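You operate a simulated robot arm through the tools that you are given. There is no shell and no other tool.

Carry out the task below with a simulated robot arm. There is one attempt and no reset: what you move stays moved.

TASK
Latch the tank lid, stir the glue and feed the glue tray up to MIN.
Fine: latch before the stirrer runs; stir till the streaks are gone, stirrer off, then feed; slide the tray lid shut; spill nothing.

The check looks at the end state, three seconds after you hand in, the way a careful person would. Anything else that was tipped, shoved, dropped, spilled or broken makes it a failure. A push-on lid holds only when it is set on centred and level and pressed home; a screw cap is set on level and turned clockwise until tight.

THE ROBOT
A 7-joint arm with a two-finger parallel gripper, fixed in place. Base frame: the origin is at the foot of the arm, x ahead of it, y to its left, z up. Units: m, degrees, N and s.
Its first joint turns from -166.0 to 166.0 degrees. Payload 4.4 kg.
The tool frame sits at the grasp point between the pads (the TCP): z along the fingers, y along the line on which they close. The tips reach 0.023 m beyond it. Largest opening 0.094 m; finger width 0.038, thickness 0.01; the body of the gripper, 0.054 by 0.096 m, starts 0.039 m behind the TCP.
Orientation is that of the tool frame in the base frame, as [roll, pitch, yaw] about the fixed x, y, z axes, in that order (R = Rz(yaw) Ry(pitch) Rx(roll)). With the fingers straight down and closing along the base's y, the tool's x points along the base's -x, its y along +y and its z along -z.

THE INTERFACE
- The arm moves only by the tool nudge_tool. Its argument "rows" is text: rows parted by semicolons, each of 7 numbers parted by spaces: the opening, from 0 (shut) to 1 (fully open), then the shift along the base's x, y, z in units of 100 mm (1.0 is 100 mm), then the turn, a rotation vector about the base's x, y, z in units of 60 degrees (1.0 is 60 degrees). In form: hand tx ty tz rx ry rz; .... A call has 1 to 20 rows; each row is the pose to reach, as a shift and turn from the pose commanded when the call began. A call with a number of a shift or a turn outside -1 to 1 is refused whole. Each row takes 0.2 s and may step no farther than 0.05 m and 8.6 degrees from the row before; otherwise, or with a gripper value out of range, the whole call is refused. A pose out of reach is approached as far as the arm can. The call stops where the force on the tool passes 60 N (or 10 N more than at its start, if that is more) or the arm is blocked; 0.2 s more then pass. Each finger travels about 0.072 m/s and halts on what it meets, pressing with about 29 N; the grip force reading is that of the motor and also rises with nothing between the fingers. The clock runs only during rows and for 0.2 s after the last one: add rows that repeat a pose to give the fingers time. It gives the time, the measured TCP pose, the force on the tool (base axes), the opening and the grip force at its end, in the units of the frame above (readings bear some noise), with the torque about the TCP (base axes, N m) and any sound that the robot's microphone picked up.
- Cameras (640 x 400 px; columns grow to the right, rows downward): "scene" is fixed at [0.2232, -0.6537, 1.485]; the picture's right is [0.60, -0.80, 0.00], its down [-0.24, -0.18, -0.95] and it looks along [0.76, 0.57, -0.30] (base axes); focal length 272 px, centre (320, 200). "wrist" rides on the gripper at [0.086, 0.016, -0.074] in the tool frame; the picture's right is [-0.18, 0.98, 0.00], its down [-0.58, -0.11, -0.81] and it looks along [-0.79, -0.15, 0.59] (tool axes); focal length 243 px, centre (320, 200). There is no depth. A picture from a camera that has moved, and an enlarged one, comes with that camera's place and axes in the base frame and with its lens. The place of the scene camera against the robot may be out by one fixed shift of up to 0.018 m in any direction.
- capture(camera): a new picture of that camera. The clock stands still meanwhile.
- zoom(camera, box): a new picture of the part [left, top, right, bottom] of that camera's present view, enlarged. The clock stands still meanwhile.
- close_job(): hands the job in; it is judged then, once.

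Nothing tells you positions but the pictures and the camera data. Unless the task says otherwise, let go and move clear before handing in.

The tools are called after "Emit:" as a command line: name --argument value ..., lists and objects as JSON in quotes. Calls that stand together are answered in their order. nudge_tool: Moves the arm, as the interface text tells. Its arguments: {"type":"object","properties":{"rows":{"type":"string"}},"required":["rows"]} The other tools are called the same way: capture (camera) takes a picture; zoom (camera, box) takes an enlarged picture of a part of a camera's view; close_job () hands the job in.

At the start:

```text
time_s: 0.0
position: [0.5855, 0.21, 1.4452]
tcp_rot: [-180.0, -0.1, -180.0]
wrist_force: [-0.1, -0.4, 0.8]
moment: [0.02, 0.01, 0.0]
gripper_width: 0.094
grasp_force: 0.0
```

scene: 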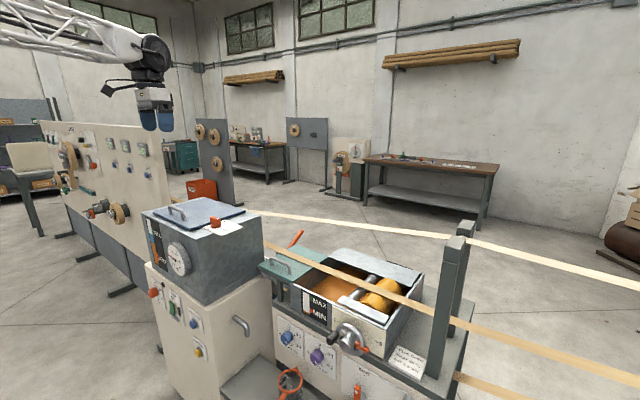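
wrist: 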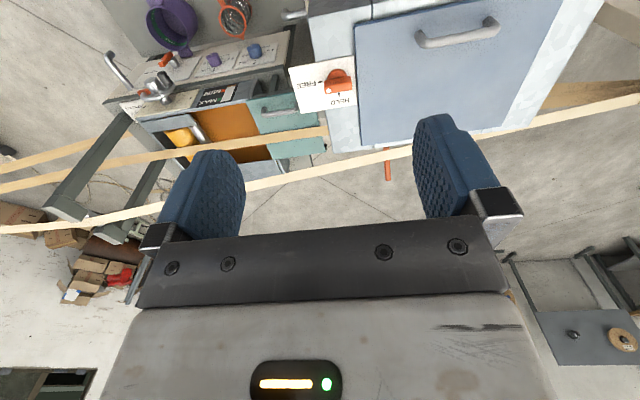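

I see a glue machine with a tank (blue-grey lid and red latch), a tray with a sliding lid, and control knobs. I'll zoom in on the details before moving.

Emit:
zoom --camera "scene" --box '[130, 190, 270, 290]'

Emit:
zoom --camera "scene" --box '[130, 270, 290, 400]'

Emit:
zoom --camera "scene" --box '[240, 220, 460, 400]'

Emit:
zoom --camera "wrist" --box '[100, 0, 360, 180]'

```text
4.00 times, centred on (200, 240) of scene
camera zoom: at [0.2232, -0.6537, 1.485], right [0.6, -0.8, 0.0], down [-0.24, -0.18, -0.95], along [0.76, 0.57, -0.3], focal length 1086 px, centre (800, 40)
```

zoom: 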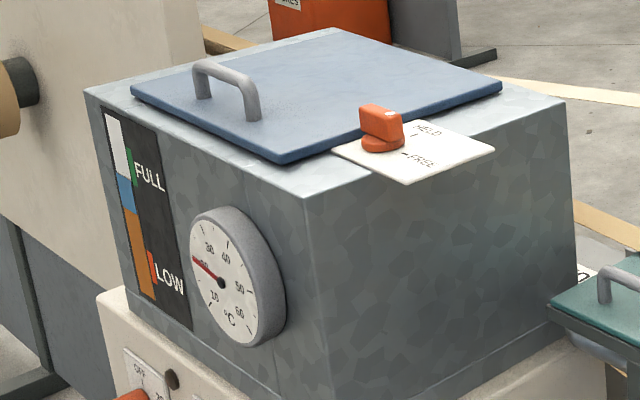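

```text
3.08 times, centred on (210, 335) of scene
camera zoom: at [0.2232, -0.6537, 1.485], right [0.6, -0.8, 0.0], down [-0.24, -0.18, -0.95], along [0.76, 0.57, -0.3], focal length 836 px, centre (658, -215)
```

zoom: 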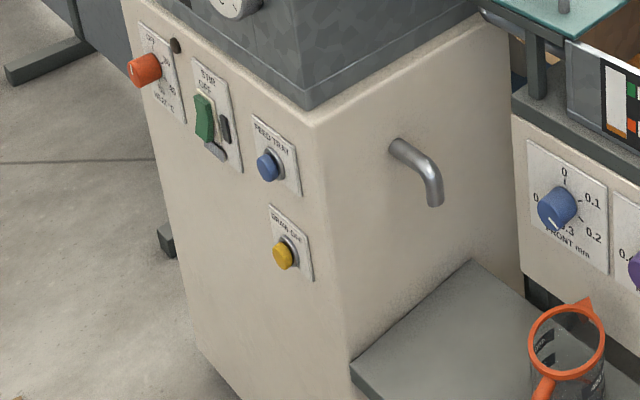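

```text
2.22 times, centred on (350, 310) of scene
camera zoom: at [0.2232, -0.6537, 1.485], right [0.6, -0.8, 0.0], down [-0.24, -0.18, -0.95], along [0.76, 0.57, -0.3], focal length 604 px, centre (253, -44)
```

zoom: 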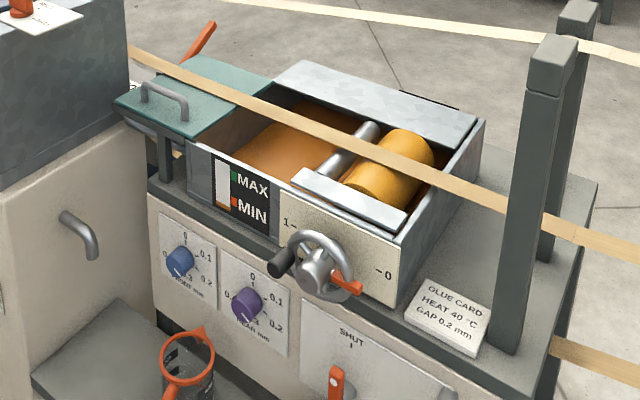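

```text
2.22 times, centred on (230, 90) of wrist
camera zoom: at [0.499, 0.2253, 1.5206], right [0.18, 0.98, 0.0], down [0.58, -0.11, 0.81], along [0.79, -0.15, -0.59], focal length 539 px, centre (520, 444)
```

zoom: 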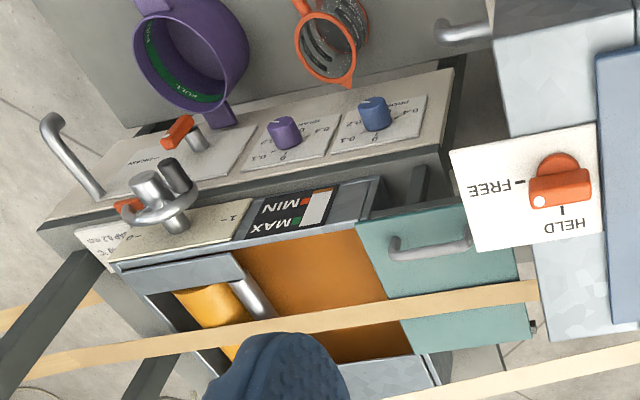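

The red latch knob sits at about (0.735, 0.214, 1.085) and points to FREE. I'll back the gripper off towards the robot and lower it, so the wrist camera can see the front panels.

Emit:
nudge_tool --rows "1 -0.4 0 0 0 0 0;1 -0.8 0 0 0 0 0;1 -1 0 -0.2 0 0 0;1 -1 0 -0.6 0 0 0;1 -1 0 -1 0 0 0"

Emit:
capture --camera "wrist"

Emit:
capture --camera "scene"

```text
time_s: 1.2
position: [0.4859, 0.2085, 1.3457]
tcp_rot: [179.9, 0.0, 180.0]
wrist_force: [0.0, -0.6, -0.2]
moment: [-0.01, -0.01, -0.01]
gripper_width: 0.0941
grasp_force: 0.1
```

```text
taken
camera wrist: at [0.3993, 0.2246, 1.4213], right [0.18, 0.98, 0.0], down [0.58, -0.11, 0.81], along [0.79, -0.15, -0.59], focal length 243 px, centre (320, 200)
```

wrist: 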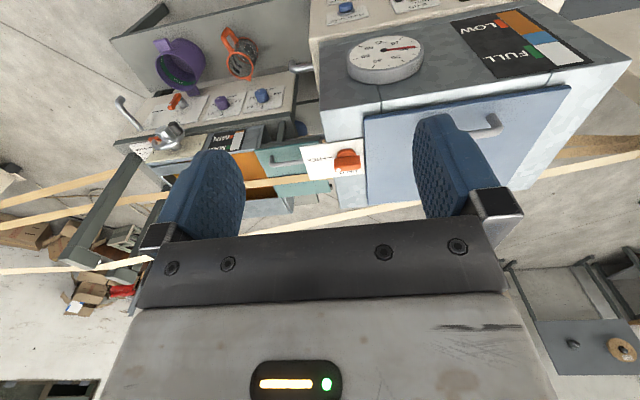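

```text
taken
```

scene: 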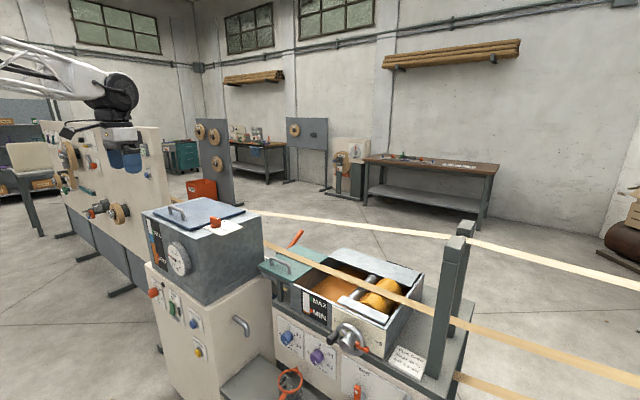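

The tank front and the top of the control panel are now in view. I'll go a little further back and lower.

Emit:
nudge_tool --rows "1 -0.4 0 0 0 0 0;1 -0.8 0 -0.1 0 0 0;1 -1 0 -0.5 0 0 0;1 -1 0 -1 0 0 0"

Emit:
capture --camera "wrist"

Emit:
zoom --camera "wrist" --box '[300, 0, 540, 150]'

Emit:
zoom --camera "wrist" --box '[80, 0, 320, 150]'

```text
time_s: 2.2
position: [0.3866, 0.2089, 1.2442]
tcp_rot: [180.0, 0.0, -179.9]
wrist_force: [0.1, 0.1, -0.6]
moment: [0.0, 0.04, -0.04]
gripper_width: 0.0937
grasp_force: 0.1
```

```text
taken
camera wrist: at [0.2995, 0.2252, 1.3203], right [0.18, 0.98, 0.0], down [0.58, -0.11, 0.81], along [0.79, -0.15, -0.59], focal length 243 px, centre (320, 200)
```

wrist: 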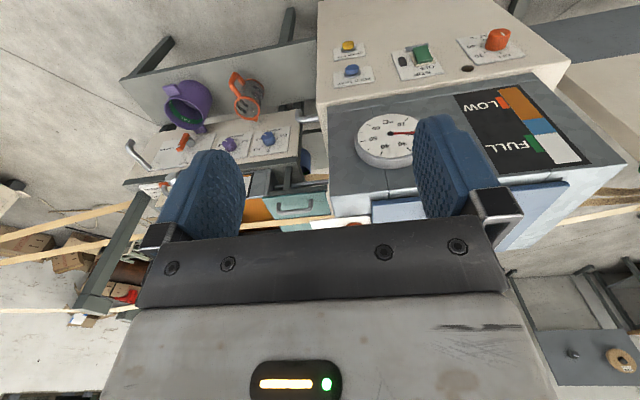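

```text
2.67 times, centred on (420, 75) of wrist
camera zoom: at [0.2995, 0.2252, 1.3203], right [0.18, 0.98, 0.0], down [0.58, -0.11, 0.81], along [0.79, -0.15, -0.59], focal length 647 px, centre (53, 533)
```

zoom: 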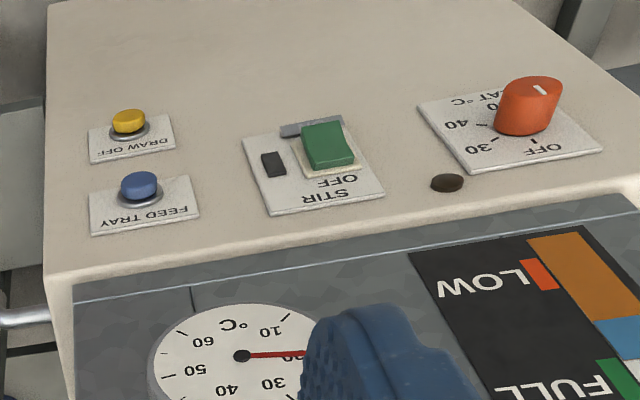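

```text
2.67 times, centred on (200, 75) of wrist
camera zoom: at [0.2995, 0.2252, 1.3203], right [0.18, 0.98, 0.0], down [0.58, -0.11, 0.81], along [0.79, -0.15, -0.59], focal length 647 px, centre (640, 533)
```

zoom: 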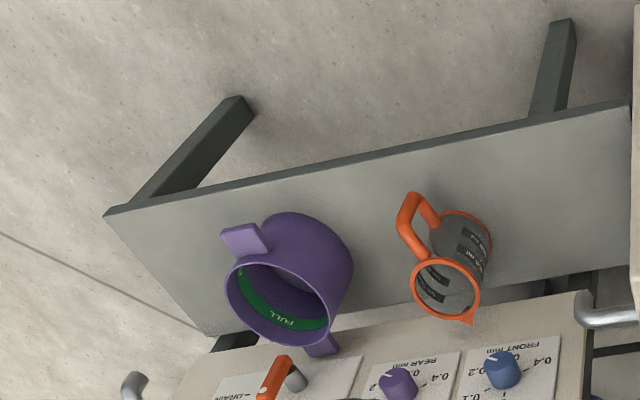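

The STIR rocker, FEED TRAY button and DRAW OFF button are visible on the front panel. I'll look closely at the rocker and the sight glass.

Emit:
zoom --camera "wrist" --box '[380, 30, 460, 80]'

Emit:
zoom --camera "wrist" --box '[450, 75, 600, 175]'

Emit:
zoom --camera "scene" --box '[140, 275, 220, 325]'

Emit:
zoom --camera "scene" --box '[140, 205, 204, 275]'

Emit:
zoom --camera "scene" --box '[290, 270, 370, 330]'

Emit:
zoom --camera "scene" --box '[190, 195, 260, 240]'

Emit:
zoom --camera "scene" --box '[250, 225, 330, 325]'

Emit:
zoom --camera "scene" --box '[320, 320, 440, 400]'

```text
8.00 times, centred on (420, 55) of wrist
camera zoom: at [0.2995, 0.2252, 1.3203], right [0.18, 0.98, 0.0], down [0.58, -0.11, 0.81], along [0.79, -0.15, -0.59], focal length 1941 px, centre (-480, 1360)
```

zoom: 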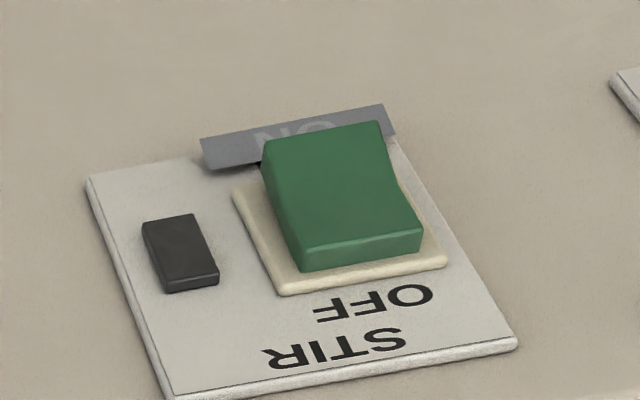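

```text
4.00 times, centred on (525, 125) of wrist
camera zoom: at [0.2995, 0.2252, 1.3203], right [0.18, 0.98, 0.0], down [0.58, -0.11, 0.81], along [0.79, -0.15, -0.59], focal length 970 px, centre (-500, 500)
```

zoom: 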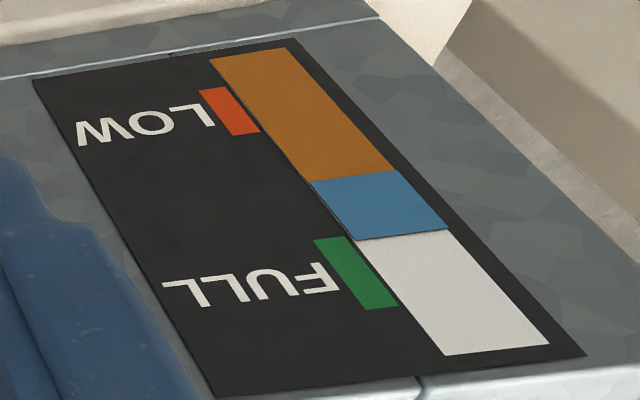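

```text
8.00 times, centred on (180, 300) of scene
camera zoom: at [0.2232, -0.6537, 1.485], right [0.6, -0.8, 0.0], down [-0.24, -0.18, -0.95], along [0.76, 0.57, -0.3], focal length 2172 px, centre (1440, -600)
```

zoom: 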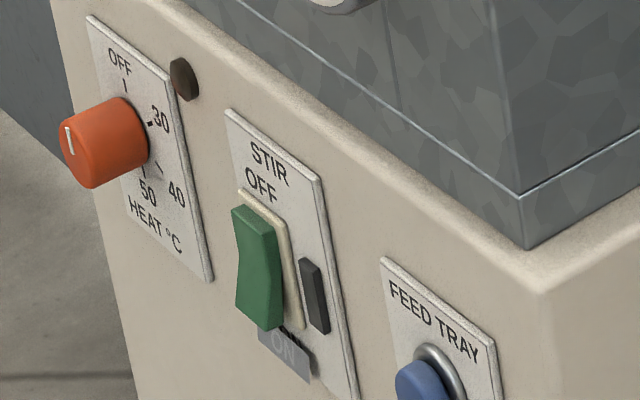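

```text
5.71 times, centred on (172, 240) of scene
camera zoom: at [0.2232, -0.6537, 1.485], right [0.6, -0.8, 0.0], down [-0.24, -0.18, -0.95], along [0.76, 0.57, -0.3], focal length 1552 px, centre (1166, -29)
```

zoom: 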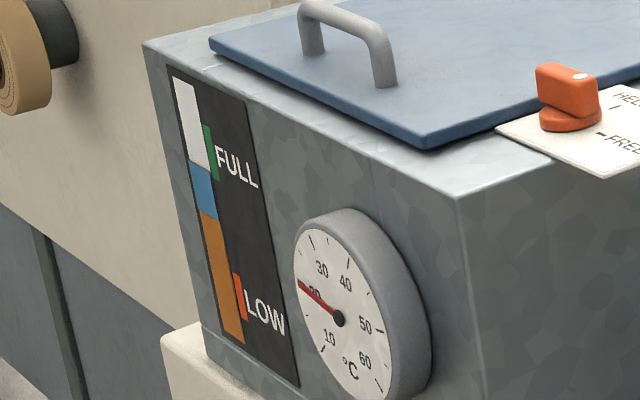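

```text
6.67 times, centred on (330, 300) of scene
camera zoom: at [0.2232, -0.6537, 1.485], right [0.6, -0.8, 0.0], down [-0.24, -0.18, -0.95], along [0.76, 0.57, -0.3], focal length 1810 px, centre (253, -467)
```

zoom: 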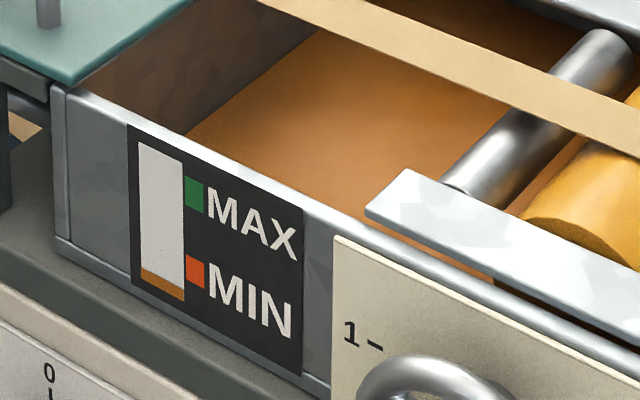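

```text
8.89 times, centred on (225, 218) of scene
camera zoom: at [0.2232, -0.6537, 1.485], right [0.6, -0.8, 0.0], down [-0.24, -0.18, -0.95], along [0.76, 0.57, -0.3], focal length 2414 px, centre (1164, 44)
```

zoom: 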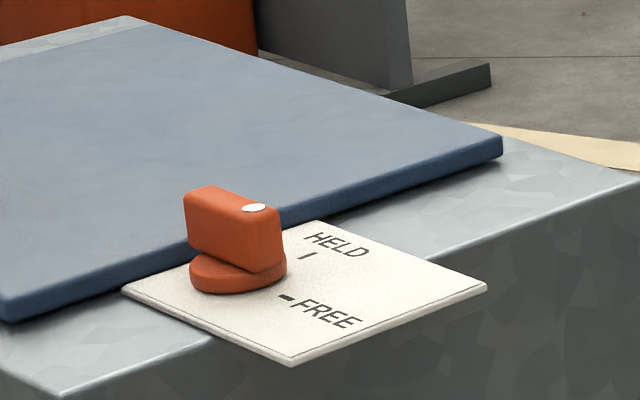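

```text
4.00 times, centred on (290, 275) of scene
camera zoom: at [0.2232, -0.6537, 1.485], right [0.6, -0.8, 0.0], down [-0.24, -0.18, -0.95], along [0.76, 0.57, -0.3], focal length 1086 px, centre (440, -100)
```

zoom: 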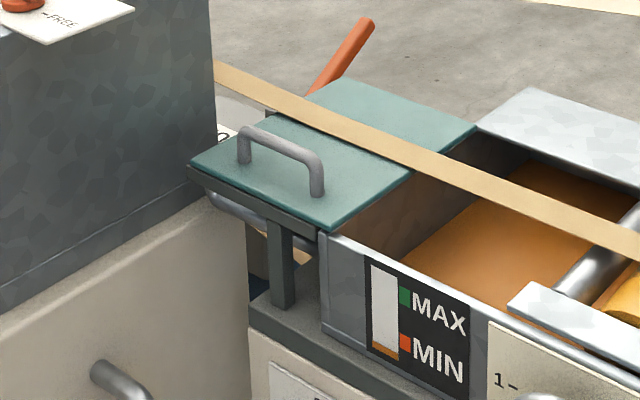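

```text
5.00 times, centred on (380, 360) of scene
camera zoom: at [0.2232, -0.6537, 1.485], right [0.6, -0.8, 0.0], down [-0.24, -0.18, -0.95], along [0.76, 0.57, -0.3], focal length 1358 px, centre (20, -600)
```

zoom: 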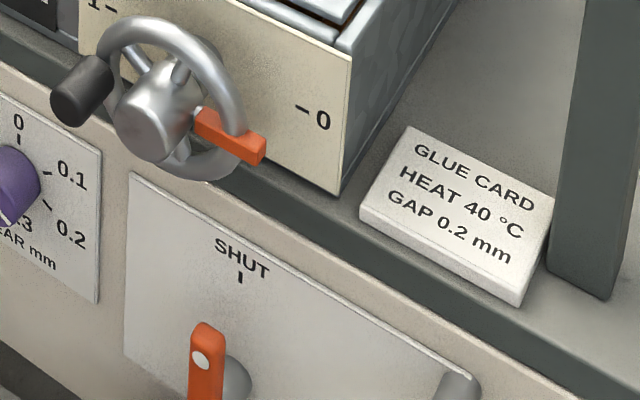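

The drain lever points to SHUT, the stir rocker is OFF, and the tray gauge is below MIN. I'll go back up, swing the tool -90° in yaw above the latch, and look down at the tray from there.

Emit:
nudge_tool --rows "1 0 0 0.4 0 0 -0.125;1 0 0 0.8 0 0 -0.25;1 0.2 0 1 0 0 -0.375;1 0.4 0 1 0 0 -0.5;1 0.6 0 1 0 0 -0.625;1 0.8 0 1 0 0 -0.75;1 1 0 1 0 0 -0.875;1 1 0 1 0 0 -1"

Emit:
nudge_tool --rows "1 0.3 0 0 0 0 -0.125;1 0.6 0 0 0 0 -0.25;1 0.9 0 0 0 0 -0.375;1 1 0 0 0 0 -0.5"

Emit:
nudge_tool --rows "1 0.4 0 0 0 0 0;1 0.8 0 0 0 0 0;1 1 0 0 0 0 0;1 1 0 0 0 0 0"

Emit:
capture --camera "wrist"

Emit:
capture --camera "scene"

```text
time_s: 4.0
position: [0.4874, 0.2088, 1.3452]
tcp_rot: [-179.9, 0.1, 119.9]
wrist_force: [0.0, 0.7, -0.8]
moment: [0.03, -0.01, 0.0]
gripper_width: 0.0941
grasp_force: 0.1
```

```text
time_s: 5.0
position: [0.5869, 0.2105, 1.3443]
tcp_rot: [-180.0, 0.0, 89.9]
wrist_force: [0.2, 0.4, 0.1]
moment: [0.01, 0.01, -0.01]
gripper_width: 0.0942
grasp_force: 0.1
```

```text
time_s: 6.0
position: [0.6862, 0.2102, 1.3454]
tcp_rot: [179.9, 0.1, 90.0]
wrist_force: [0.1, -0.4, -1.2]
moment: [-0.01, 0.01, 0.0]
gripper_width: 0.0937
grasp_force: 0.0
```

```text
taken
camera wrist: at [0.702, 0.2957, 1.4205], right [0.98, -0.18, 0.0], down [-0.11, -0.58, 0.81], along [-0.15, -0.79, -0.59], focal length 243 px, centre (320, 200)
```

wrist: 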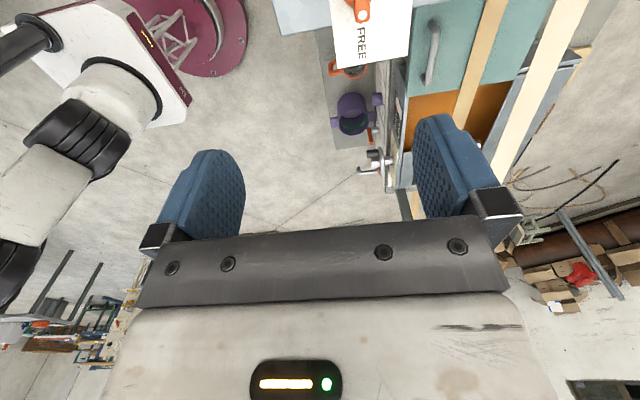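

```text
taken
```

scene: 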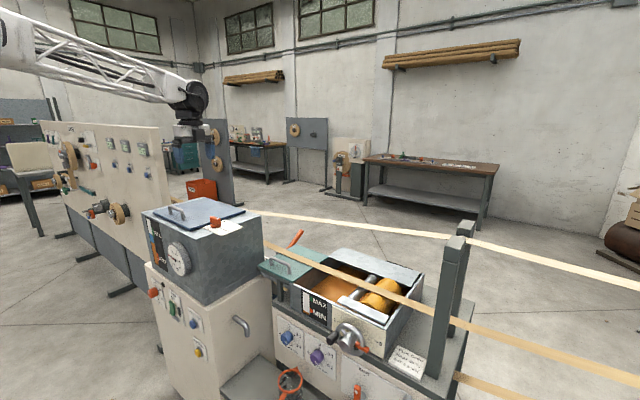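

I'm above the tank, and the latch is at the top of the wrist view. I'll move further +x to see the orange lever behind the tray lid, then come back to the latch.

Emit:
nudge_tool --rows "1 0.4 0 0 0 0 0;1 0.8 0 0 0 0 0;1 1 0 0 0 0 0;1 1 0 0 0 0 0"

Emit:
capture --camera "wrist"

Emit:
zoom --camera "wrist" --box '[200, 0, 480, 175]'

```text
time_s: 7.0
position: [0.7844, 0.211, 1.3455]
tcp_rot: [179.9, 0.0, 90.0]
wrist_force: [-0.4, -0.6, -0.4]
moment: [0.02, 0.01, 0.0]
gripper_width: 0.0939
grasp_force: 0.1
```

```text
taken
camera wrist: at [0.8011, 0.2959, 1.4202], right [0.98, -0.18, 0.0], down [-0.11, -0.58, 0.81], along [-0.15, -0.79, -0.59], focal length 243 px, centre (320, 200)
```

wrist: 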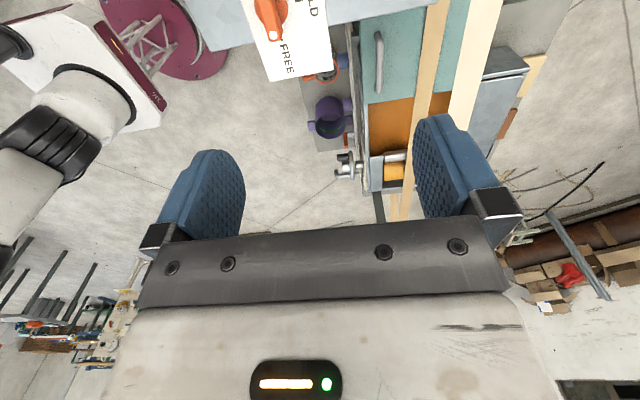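

```text
2.29 times, centred on (340, 88) of wrist
camera zoom: at [0.8011, 0.2959, 1.4202], right [0.98, -0.18, 0.0], down [-0.11, -0.58, 0.81], along [-0.15, -0.79, -0.59], focal length 555 px, centre (274, 457)
```

zoom: 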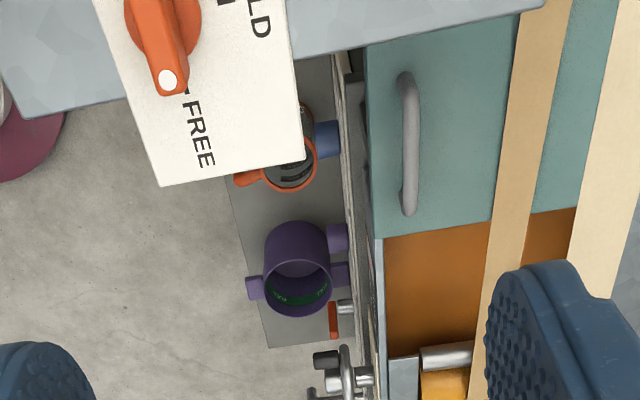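

The orange stick works out to be a far-off floor item and not part of this job. The latch triangulates to about (0.732, 0.215, 1.083), so I'll descend over it.

Emit:
nudge_tool --rows "1 -0.4 0 0 0 0 0;1 -0.52 0.04 -0.3 0 0 0;1 -0.52 0.04 -0.7 0 0 0;1 -0.52 0.04 -1 0 0 0;1 -0.52 0.04 -1 0 0 0"

Emit:
capture --camera "wrist"

Emit:
zoom --camera "scene" --box '[140, 90, 300, 240]'

```text
time_s: 8.2
position: [0.7338, 0.214, 1.2461]
tcp_rot: [179.9, 0.1, 90.1]
wrist_force: [0.8, -1.2, -0.4]
moment: [0.0, 0.01, 0.0]
gripper_width: 0.0938
grasp_force: 0.0
```

```text
taken
camera wrist: at [0.7493, 0.3001, 1.3209], right [0.98, -0.18, 0.0], down [-0.11, -0.58, 0.81], along [-0.15, -0.79, -0.59], focal length 243 px, centre (320, 200)
```

wrist: 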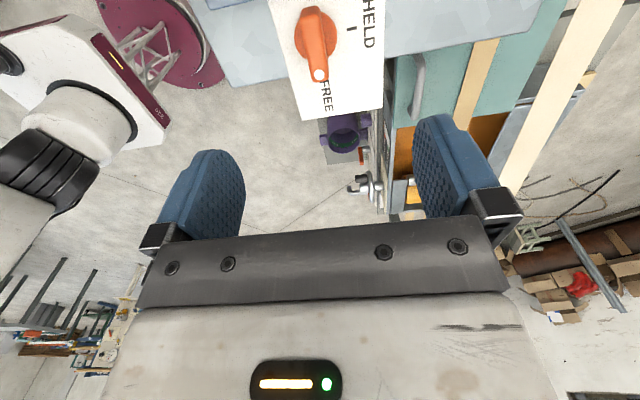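

```text
2.67 times, centred on (220, 165) of scene
camera zoom: at [0.2232, -0.6537, 1.485], right [0.6, -0.8, 0.0], down [-0.24, -0.18, -0.95], along [0.76, 0.57, -0.3], focal length 724 px, centre (587, 293)
```

zoom: 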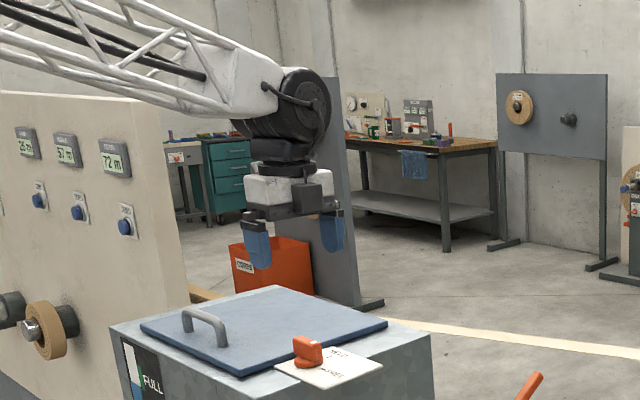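

Emit:
zoom --camera "wrist" --box '[240, 0, 400, 120]'

```text
3.33 times, centred on (320, 60) of wrist
camera zoom: at [0.7493, 0.3001, 1.3209], right [0.98, -0.18, 0.0], down [-0.11, -0.58, 0.81], along [-0.15, -0.79, -0.59], focal length 809 px, centre (320, 667)
```

zoom: 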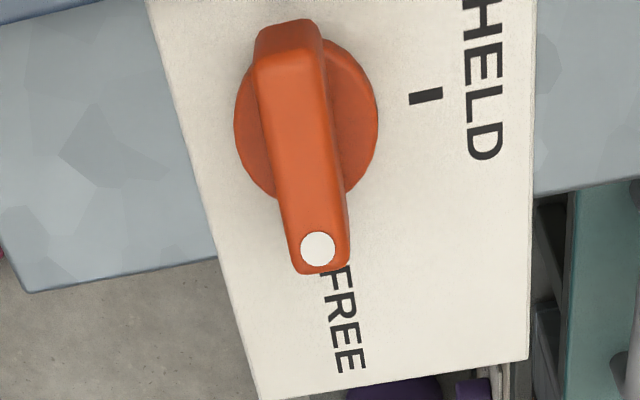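

The latch bar is about 55 mm long, centred near (0.730, 0.214) with its top at about z 1.105, and it points to FREE. I'll descend with partly closed fingers straddling the bar, then check again before gripping.

Emit:
nudge_tool --rows "0.55 -0.03 0 -0.3 0 0 0;0.55 -0.03 0 -0.6 0 0 0;0.55 -0.03 0 -0.9 0 0 0;0.55 -0.03 0 -0.9 0 0 0"

Emit:
capture --camera "wrist"

Emit:
zoom --camera "scene" --box '[160, 150, 260, 240]'

```text
time_s: 9.2
position: [0.7307, 0.2135, 1.1544]
tcp_rot: [180.0, 0.0, 90.0]
wrist_force: [-0.1, -0.4, 0.1]
moment: [-0.02, -0.03, -0.02]
gripper_width: 0.0516
grasp_force: 0.1
```

```text
taken
camera wrist: at [0.7466, 0.2999, 1.2306], right [0.98, -0.18, 0.0], down [-0.11, -0.58, 0.81], along [-0.15, -0.79, -0.59], focal length 243 px, centre (320, 200)
```

wrist: 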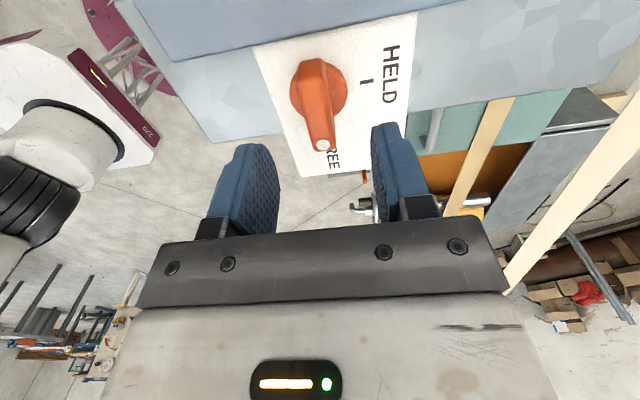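

```text
4.44 times, centred on (210, 195) of scene
camera zoom: at [0.2232, -0.6537, 1.485], right [0.6, -0.8, 0.0], down [-0.24, -0.18, -0.95], along [0.76, 0.57, -0.3], focal length 1207 px, centre (809, 222)
```

zoom: 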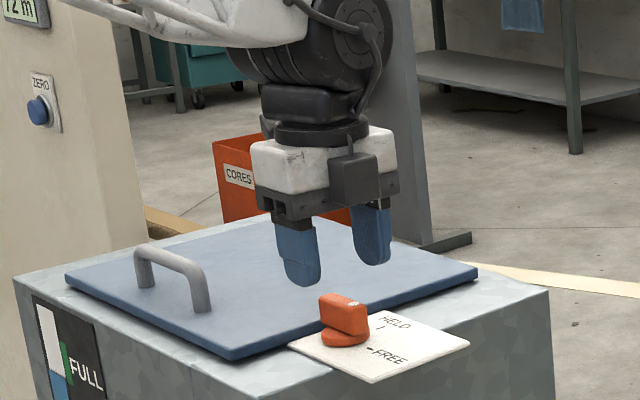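

The fingers straddle the bar. I'll go down 45 mm to grip height.

Emit:
nudge_tool --rows "0.55 -0.01 0.02 -0.15 0 0 0;0.55 -0.01 0.02 -0.3 0 0 0;0.55 -0.01 0.02 -0.44 0 0 0;0.55 -0.01 0.02 -0.44 0 0 0"

Emit:
capture --camera "wrist"

Emit:
zoom --camera "scene" --box '[160, 150, 260, 240]'

```text
time_s: 10.2
position: [0.7303, 0.215, 1.112]
tcp_rot: [-180.0, 0.0, 90.1]
wrist_force: [-0.3, -0.7, -0.5]
moment: [0.03, 0.03, 0.0]
gripper_width: 0.0517
grasp_force: 0.1
```

```text
taken
camera wrist: at [0.746, 0.3019, 1.187], right [0.98, -0.18, 0.0], down [-0.11, -0.58, 0.81], along [-0.15, -0.79, -0.59], focal length 243 px, centre (320, 200)
```

wrist: 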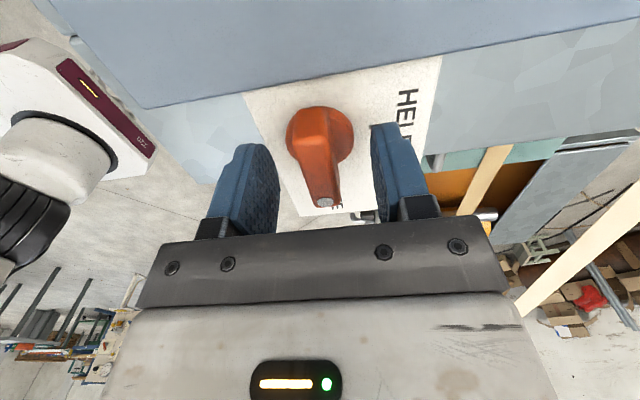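

```text
4.44 times, centred on (210, 195) of scene
camera zoom: at [0.2232, -0.6537, 1.485], right [0.6, -0.8, 0.0], down [-0.24, -0.18, -0.95], along [0.76, 0.57, -0.3], focal length 1207 px, centre (809, 222)
```

zoom: 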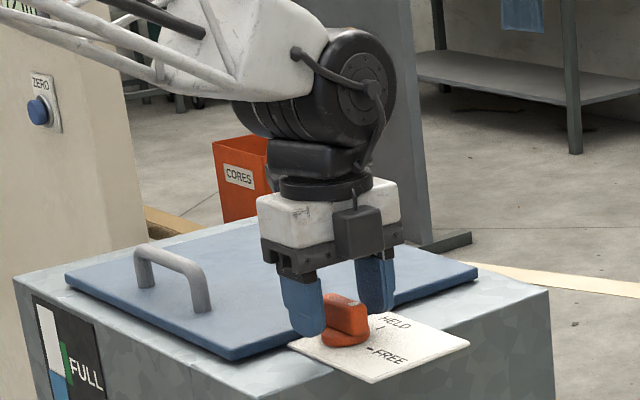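

The fingers are beside the bar and just above the plate. I'll close on it.

Emit:
nudge_tool --rows "0.1 0 0 0 0 0 0;0.1 0 0 0 0 0 0;0.1 0 0 0 0 0 0"

Emit:
capture --camera "wrist"

```text
time_s: 11.0
position: [0.7301, 0.2157, 1.1121]
tcp_rot: [180.0, -0.1, 90.0]
wrist_force: [-7.6, -0.5, 1.0]
moment: [0.15, 0.02, 0.02]
gripper_width: 0.0158
grasp_force: 45.2
```

```text
taken
camera wrist: at [0.7458, 0.3019, 1.187], right [0.98, -0.18, 0.0], down [-0.11, -0.58, 0.81], along [-0.15, -0.79, -0.59], focal length 243 px, centre (320, 200)
```

wrist: 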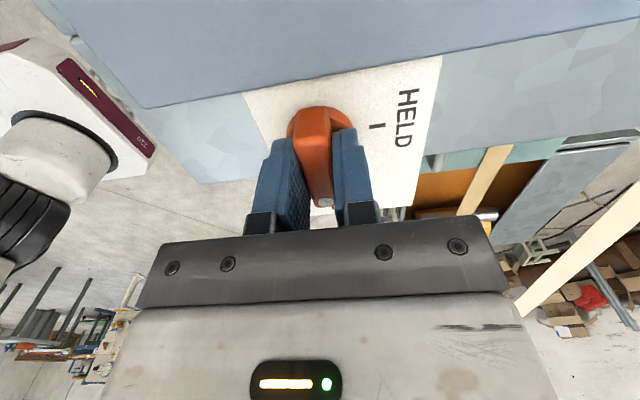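

The bar is gripped (16 mm wide). I'll turn it counter-clockwise seen from above, towards HELD, 60° first.

Emit:
nudge_tool --rows "0.1 -0.01 0 0 0 0 0.125;0.1 -0.01 0 0 0 0 0.25;0.1 -0.01 0 0 0 0 0.375;0.1 -0.01 0 0 0 0 0.5;0.1 -0.01 0 0 0 0 0.625;0.1 -0.01 0 0 0 0 0.75;0.1 -0.01 0 0 0 0 0.875;0.1 -0.01 0 0 0 0 1"

Emit:
capture --camera "wrist"

Emit:
zoom --camera "scene" --box '[160, 150, 260, 240]'

```text
time_s: 12.8
position: [0.7298, 0.2145, 1.1116]
tcp_rot: [180.0, 0.0, 150.1]
wrist_force: [29.0, 3.8, 1.8]
moment: [0.15, -0.12, -0.02]
gripper_width: 0.0159
grasp_force: 44.8
```

```text
taken
camera wrist: at [0.662, 0.2722, 1.187], right [0.65, 0.76, 0.0], down [0.45, -0.38, 0.81], along [0.61, -0.52, -0.59], focal length 243 px, centre (320, 200)
```

wrist: 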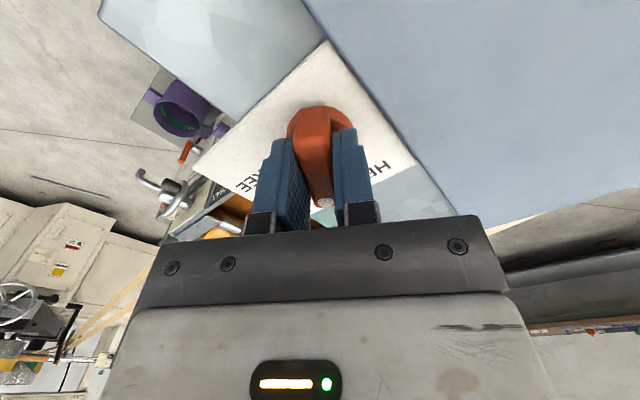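

```text
4.44 times, centred on (210, 195) of scene
camera zoom: at [0.2232, -0.6537, 1.485], right [0.6, -0.8, 0.0], down [-0.24, -0.18, -0.95], along [0.76, 0.57, -0.3], focal length 1207 px, centre (809, 222)
```

zoom: 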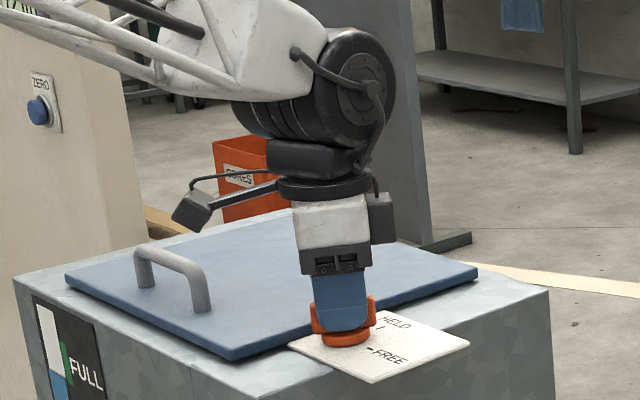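

The knob is turning. I'll finish the last 30° and ease the side load.

Emit:
nudge_tool --rows "0.1 0.02 0 0 0 0 0.125;0.1 0.02 0 0 0 0 0.25;0.1 0.02 0 0 0 0 0.375;0.1 0.02 0 0 0 0 0.5;0.1 0.02 0 0 0 0 0.5"

Emit:
capture --camera "wrist"

```text
time_s: 14.0
position: [0.7306, 0.2149, 1.111]
tcp_rot: [180.0, 0.0, -180.0]
wrist_force: [-39.1, -18.3, 9.5]
moment: [-0.07, 0.48, -0.28]
gripper_width: 0.0159
grasp_force: 44.8
```

```text
taken
camera wrist: at [0.6436, 0.2309, 1.1866], right [0.18, 0.98, 0.0], down [0.58, -0.11, 0.81], along [0.79, -0.15, -0.59], focal length 243 px, centre (320, 200)
```

wrist: 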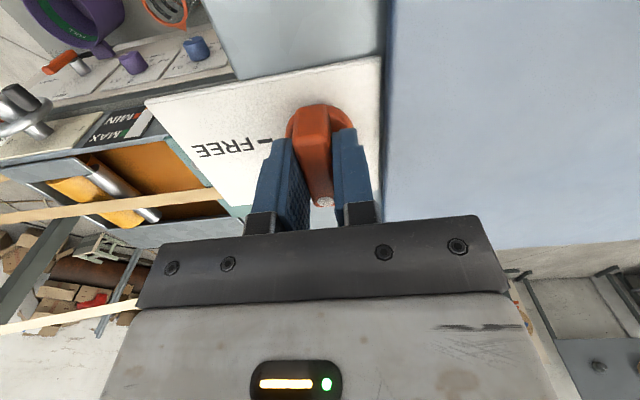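

The bar now points +x towards HELD. I'll open the fingers and rise to check it.

Emit:
nudge_tool --rows "0.5 -0.01 0 0 0 0 0;0.55 -0.01 0 0 0 0 0;0.55 -0.01 0 0.1 0 0 0;0.55 -0.01 0 0.5 0 0 0;0.55 -0.01 0 1 0 0 0"

Emit:
capture --camera "wrist"

Emit:
zoom --camera "scene" --box '[160, 180, 260, 240]'

```text
time_s: 15.2
position: [0.7286, 0.2151, 1.2111]
tcp_rot: [-180.0, 0.0, 180.0]
wrist_force: [0.5, 0.1, -0.9]
moment: [0.0, 0.02, 0.0]
gripper_width: 0.0517
grasp_force: 0.1
```

```text
taken
camera wrist: at [0.6431, 0.2314, 1.2861], right [0.18, 0.98, 0.0], down [0.58, -0.11, 0.81], along [0.79, -0.15, -0.59], focal length 243 px, centre (320, 200)
```

wrist: 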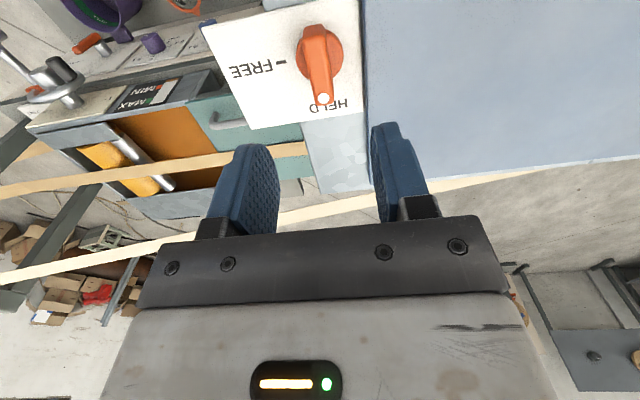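

```text
6.40 times, centred on (210, 210) of scene
camera zoom: at [0.2232, -0.6537, 1.485], right [0.6, -0.8, 0.0], down [-0.24, -0.18, -0.95], along [0.76, 0.57, -0.3], focal length 1738 px, centre (1024, 136)
```

zoom: 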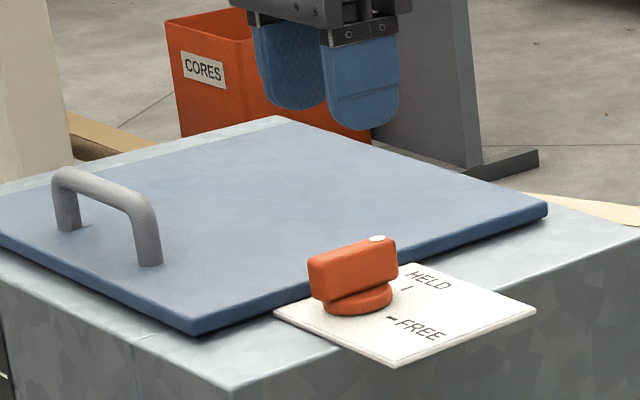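

Emit:
zoom --camera "wrist" --box '[250, 10, 410, 130]'

```text
3.33 times, centred on (330, 70) of wrist
camera zoom: at [0.6431, 0.2314, 1.2861], right [0.18, 0.98, 0.0], down [0.58, -0.11, 0.81], along [0.79, -0.15, -0.59], focal length 809 px, centre (287, 633)
```

zoom: 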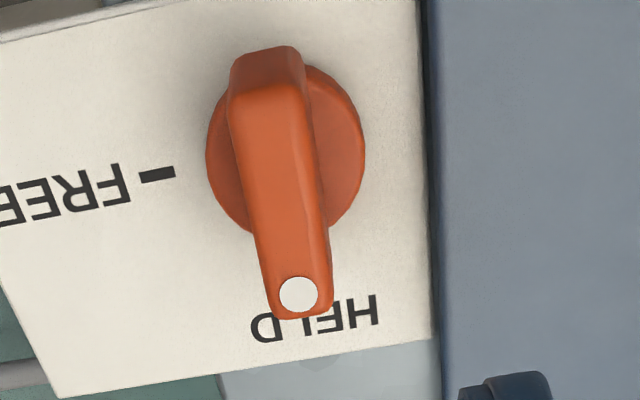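

The latch is at HELD. Next is the stir rocker, which I triangulate to about (0.60, 0.417, 0.67) on the -x facing panel, with the FEED button at about (0.60, 0.25, 0.705). I'll back away from the tank and descend in front of the panel.

Emit:
nudge_tool --rows "0.3 -0.4 0 0 0 0 0;0.3 -0.8 0.2 0 0 0 0;0.3 -1 0.5 0 0 0 0;0.3 -1 1 0 0 0 0"

Emit:
nudge_tool --rows "0 -0.3 0.3 0 0 0 0;0 -0.6 0.6 0 0 0 0;0 -0.9 0.9 0 0 0 0;0 -1 1 0 0 0 0"

Emit:
nudge_tool --rows "0 -0.4 0 0 0 0 0;0 -0.8 0 -0.1 0 0 0;0 -1 0 -0.5 0 0 0;0 -1 0 -1 0 0 0"

Emit:
nudge_tool --rows "0 0 0 -0.3 0 -0.125 0;0 0 0 -0.6 0 -0.25 0;0 0 0 -0.9 0 -0.375 0;0 0 0 -1 0 -0.5 0;0 0 0 -1 0 -0.625 0;0 0 0 -1 0 -0.75 0"

Emit:
capture --camera "wrist"

Emit:
capture --camera "scene"

```text
time_s: 16.2
position: [0.6292, 0.3141, 1.2111]
tcp_rot: [180.0, 0.0, -180.0]
wrist_force: [-0.7, -0.3, 0.1]
moment: [0.02, -0.02, 0.0]
gripper_width: 0.0283
grasp_force: 0.0
```

```text
time_s: 17.2
position: [0.5306, 0.4163, 1.2125]
tcp_rot: [-180.0, 0.1, 180.0]
wrist_force: [0.1, 0.4, -0.7]
moment: [0.0, -0.02, -0.01]
gripper_width: 0.0002
grasp_force: 29.4
```

```text
time_s: 18.2
position: [0.4282, 0.4161, 1.1112]
tcp_rot: [180.0, 0.0, 180.0]
wrist_force: [-0.7, 0.1, 0.0]
moment: [0.0, 0.0, 0.01]
gripper_width: 0.0
grasp_force: 28.8
```

```text
time_s: 19.6
position: [0.4291, 0.4156, 1.0112]
tcp_rot: [179.9, 45.0, 180.0]
wrist_force: [-1.8, -0.9, 0.1]
moment: [0.02, 0.0, -0.02]
gripper_width: 0.0
grasp_force: 29.6
```

```text
taken
camera wrist: at [0.3158, 0.4317, 1.004], right [0.13, 0.98, 0.13], down [-0.16, -0.11, 0.98], along [0.98, -0.15, 0.14], focal length 243 px, centre (320, 200)
```

wrist: 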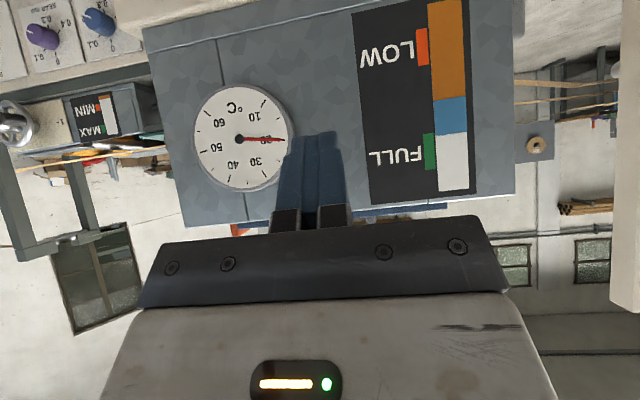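

```text
taken
```

scene: 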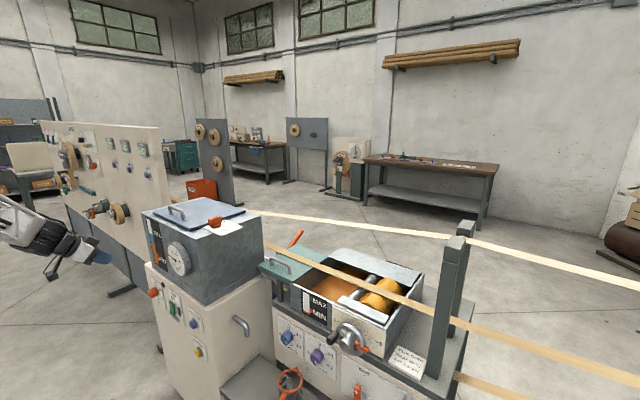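

The tool is now tilted 45° forward in front of the tank. I'll lower it to panel height.

Emit:
nudge_tool --rows "0 0 0 -0.4 0 0 0;0 0 0 -0.8 0 0 0;0 0 0 -1 0 0 0"

Emit:
nudge_tool --rows "0 0 0 -0.4 0 0 0;0 0 0 -0.8 0 0 0;0 0 0 -1 0 0 0;0 0 0 -1 0 0 0"

Emit:
capture --camera "wrist"

Emit:
capture --camera "scene"

```text
time_s: 20.4
position: [0.4297, 0.4151, 0.9113]
tcp_rot: [179.9, 45.0, -180.0]
wrist_force: [0.5, -0.2, 0.1]
moment: [-0.01, 0.0, 0.02]
gripper_width: 0.0
grasp_force: 28.8
```

```text
time_s: 21.4
position: [0.4295, 0.4154, 0.8106]
tcp_rot: [-179.9, 45.1, 180.0]
wrist_force: [0.1, 0.6, -0.1]
moment: [0.0, 0.0, 0.0]
gripper_width: 0.0
grasp_force: 28.5
```

```text
taken
camera wrist: at [0.3153, 0.4314, 0.8033], right [0.13, 0.98, 0.13], down [-0.16, -0.11, 0.98], along [0.98, -0.15, 0.14], focal length 243 px, centre (320, 200)
```

wrist: 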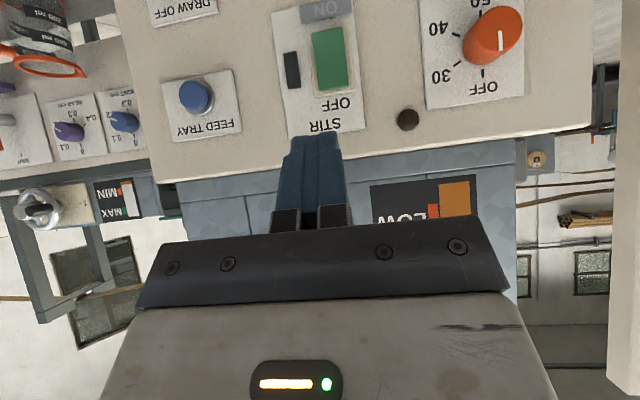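

```text
taken
```

scene: 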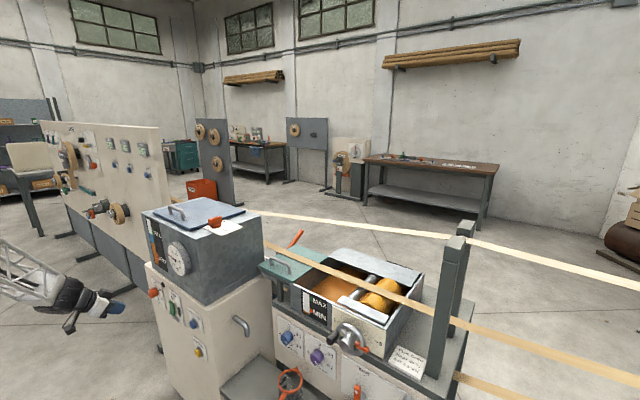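

The rocker's ON (lower) end is at about (0.605, 0.421, 0.668). I'll lower to that height and come close to it.

Emit:
nudge_tool --rows "0 0 0.03 -0.4 0 0 0;0 0.2 0.06 -0.8 0 0 0;0 0.5 0.06 -1 0 0 0;0 0.9 0.06 -1 0 0 0;0 0.9 0.06 -1 0 0 0"

Emit:
nudge_tool --rows "0 0 0 -0.2 0 0 0;0 0.2 0 -0.39 0 0 0;0 0.2 0 -0.39 0 0 0"

Emit:
capture --camera "wrist"

Emit:
zoom --camera "scene" --box '[110, 260, 230, 350]'

```text
time_s: 22.6
position: [0.5213, 0.4214, 0.712]
tcp_rot: [-180.0, 45.0, -180.0]
wrist_force: [0.0, 0.1, -0.7]
moment: [-0.01, -0.02, 0.01]
gripper_width: 0.0001
grasp_force: 29.1
```

```text
time_s: 23.4
position: [0.5402, 0.4221, 0.6736]
tcp_rot: [180.0, 44.9, 180.0]
wrist_force: [0.0, 0.2, 0.5]
moment: [0.01, 0.01, 0.0]
gripper_width: 0.0
grasp_force: 29.2
```

```text
taken
camera wrist: at [0.4264, 0.438, 0.665], right [0.13, 0.98, 0.13], down [-0.16, -0.11, 0.98], along [0.98, -0.15, 0.14], focal length 243 px, centre (320, 200)
```

wrist: 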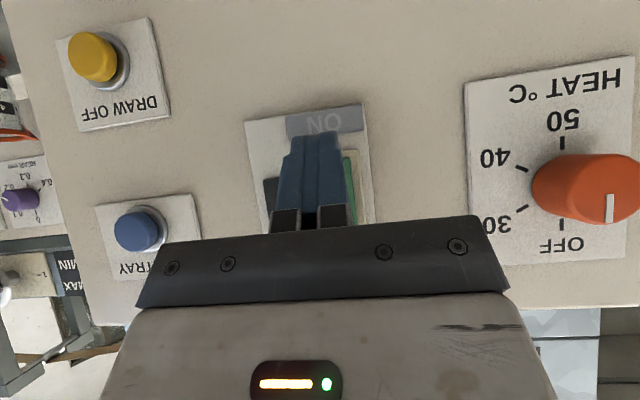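

```text
4.44 times, centred on (170, 305) of scene
camera zoom: at [0.2232, -0.6537, 1.485], right [0.6, -0.8, 0.0], down [-0.24, -0.18, -0.95], along [0.76, 0.57, -0.3], focal length 1207 px, centre (987, -267)
```

zoom: 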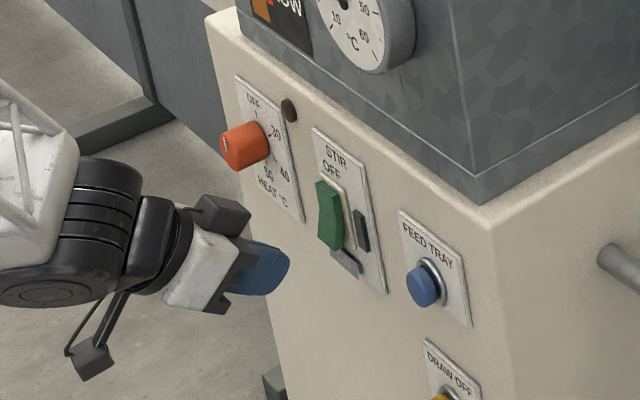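

The fingertip is in front of the rocker's lower end. I'll push forward gently in small steps.

Emit:
nudge_tool --rows "0 0.15 0 0.03 0 0 0;0 0.3 0 0.03 0 0 0;0 0.4 0 0.03 0 0 0"

Emit:
zoom --camera "scene" --box '[110, 260, 230, 350]'

```text
time_s: 24.2
position: [0.573, 0.421, 0.6731]
tcp_rot: [-179.8, 44.8, -179.7]
wrist_force: [-13.1, 4.1, -0.5]
moment: [-0.15, 0.07, 0.08]
gripper_width: 0.0
grasp_force: 28.9
heard: click
stopped in row 3: the force on the tool passed its limit at 206 N (the readings are from after the stop); the commanded pose is now the measured one
```

```text
4.44 times, centred on (170, 305) of scene
camera zoom: at [0.2232, -0.6537, 1.485], right [0.6, -0.8, 0.0], down [-0.24, -0.18, -0.95], along [0.76, 0.57, -0.3], focal length 1207 px, centre (987, -267)
```

zoom: 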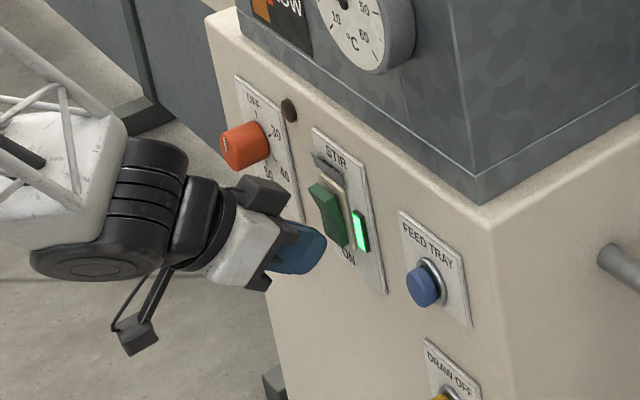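

It clicked, and the STIR lamp is lit green. I'll back off and look for the streaks.

Emit:
nudge_tool --rows "0 -0.3 0 0 0 0 0;0 -0.6 0 0 0 0 0;0 -0.8 0 0 0 0 0"

Emit:
capture --camera "wrist"

Emit:
zoom --camera "scene" --box '[140, 190, 300, 290]'

Emit:
zoom --camera "scene" --box '[290, 270, 370, 330]'

```text
time_s: 25.0
position: [0.4941, 0.4208, 0.673]
tcp_rot: [-179.9, 44.7, -179.7]
wrist_force: [0.0, -0.3, 0.4]
moment: [0.01, 0.0, -0.01]
gripper_width: 0.0001
grasp_force: 28.9
```

```text
taken
camera wrist: at [0.3796, 0.4372, 0.6664], right [0.13, 0.98, 0.13], down [-0.16, -0.11, 0.98], along [0.98, -0.15, 0.14], focal length 243 px, centre (320, 200)
```

wrist: 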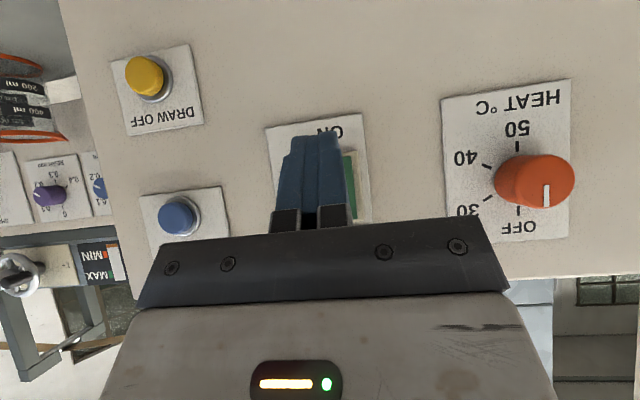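

```text
4.00 times, centred on (220, 240) of scene
camera zoom: at [0.2232, -0.6537, 1.485], right [0.6, -0.8, 0.0], down [-0.24, -0.18, -0.95], along [0.76, 0.57, -0.3], focal length 1086 px, centre (720, 40)
```

zoom: 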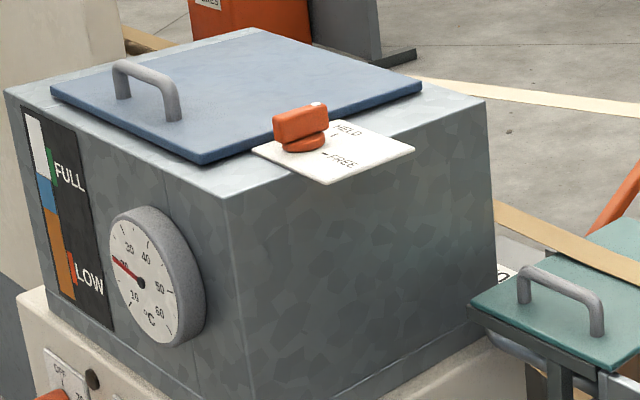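

```text
6.67 times, centred on (330, 300) of scene
camera zoom: at [0.2232, -0.6537, 1.485], right [0.6, -0.8, 0.0], down [-0.24, -0.18, -0.95], along [0.76, 0.57, -0.3], focal length 1810 px, centre (253, -467)
```

zoom: 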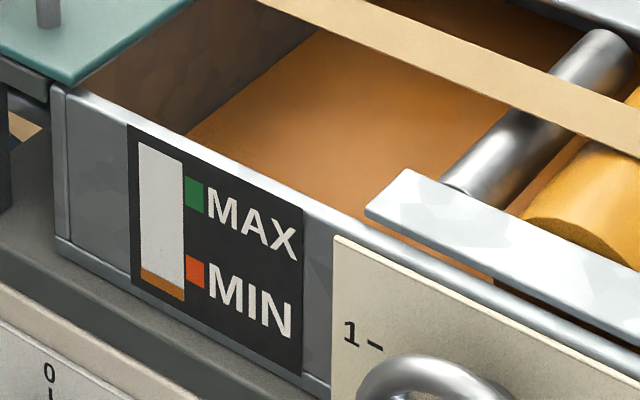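

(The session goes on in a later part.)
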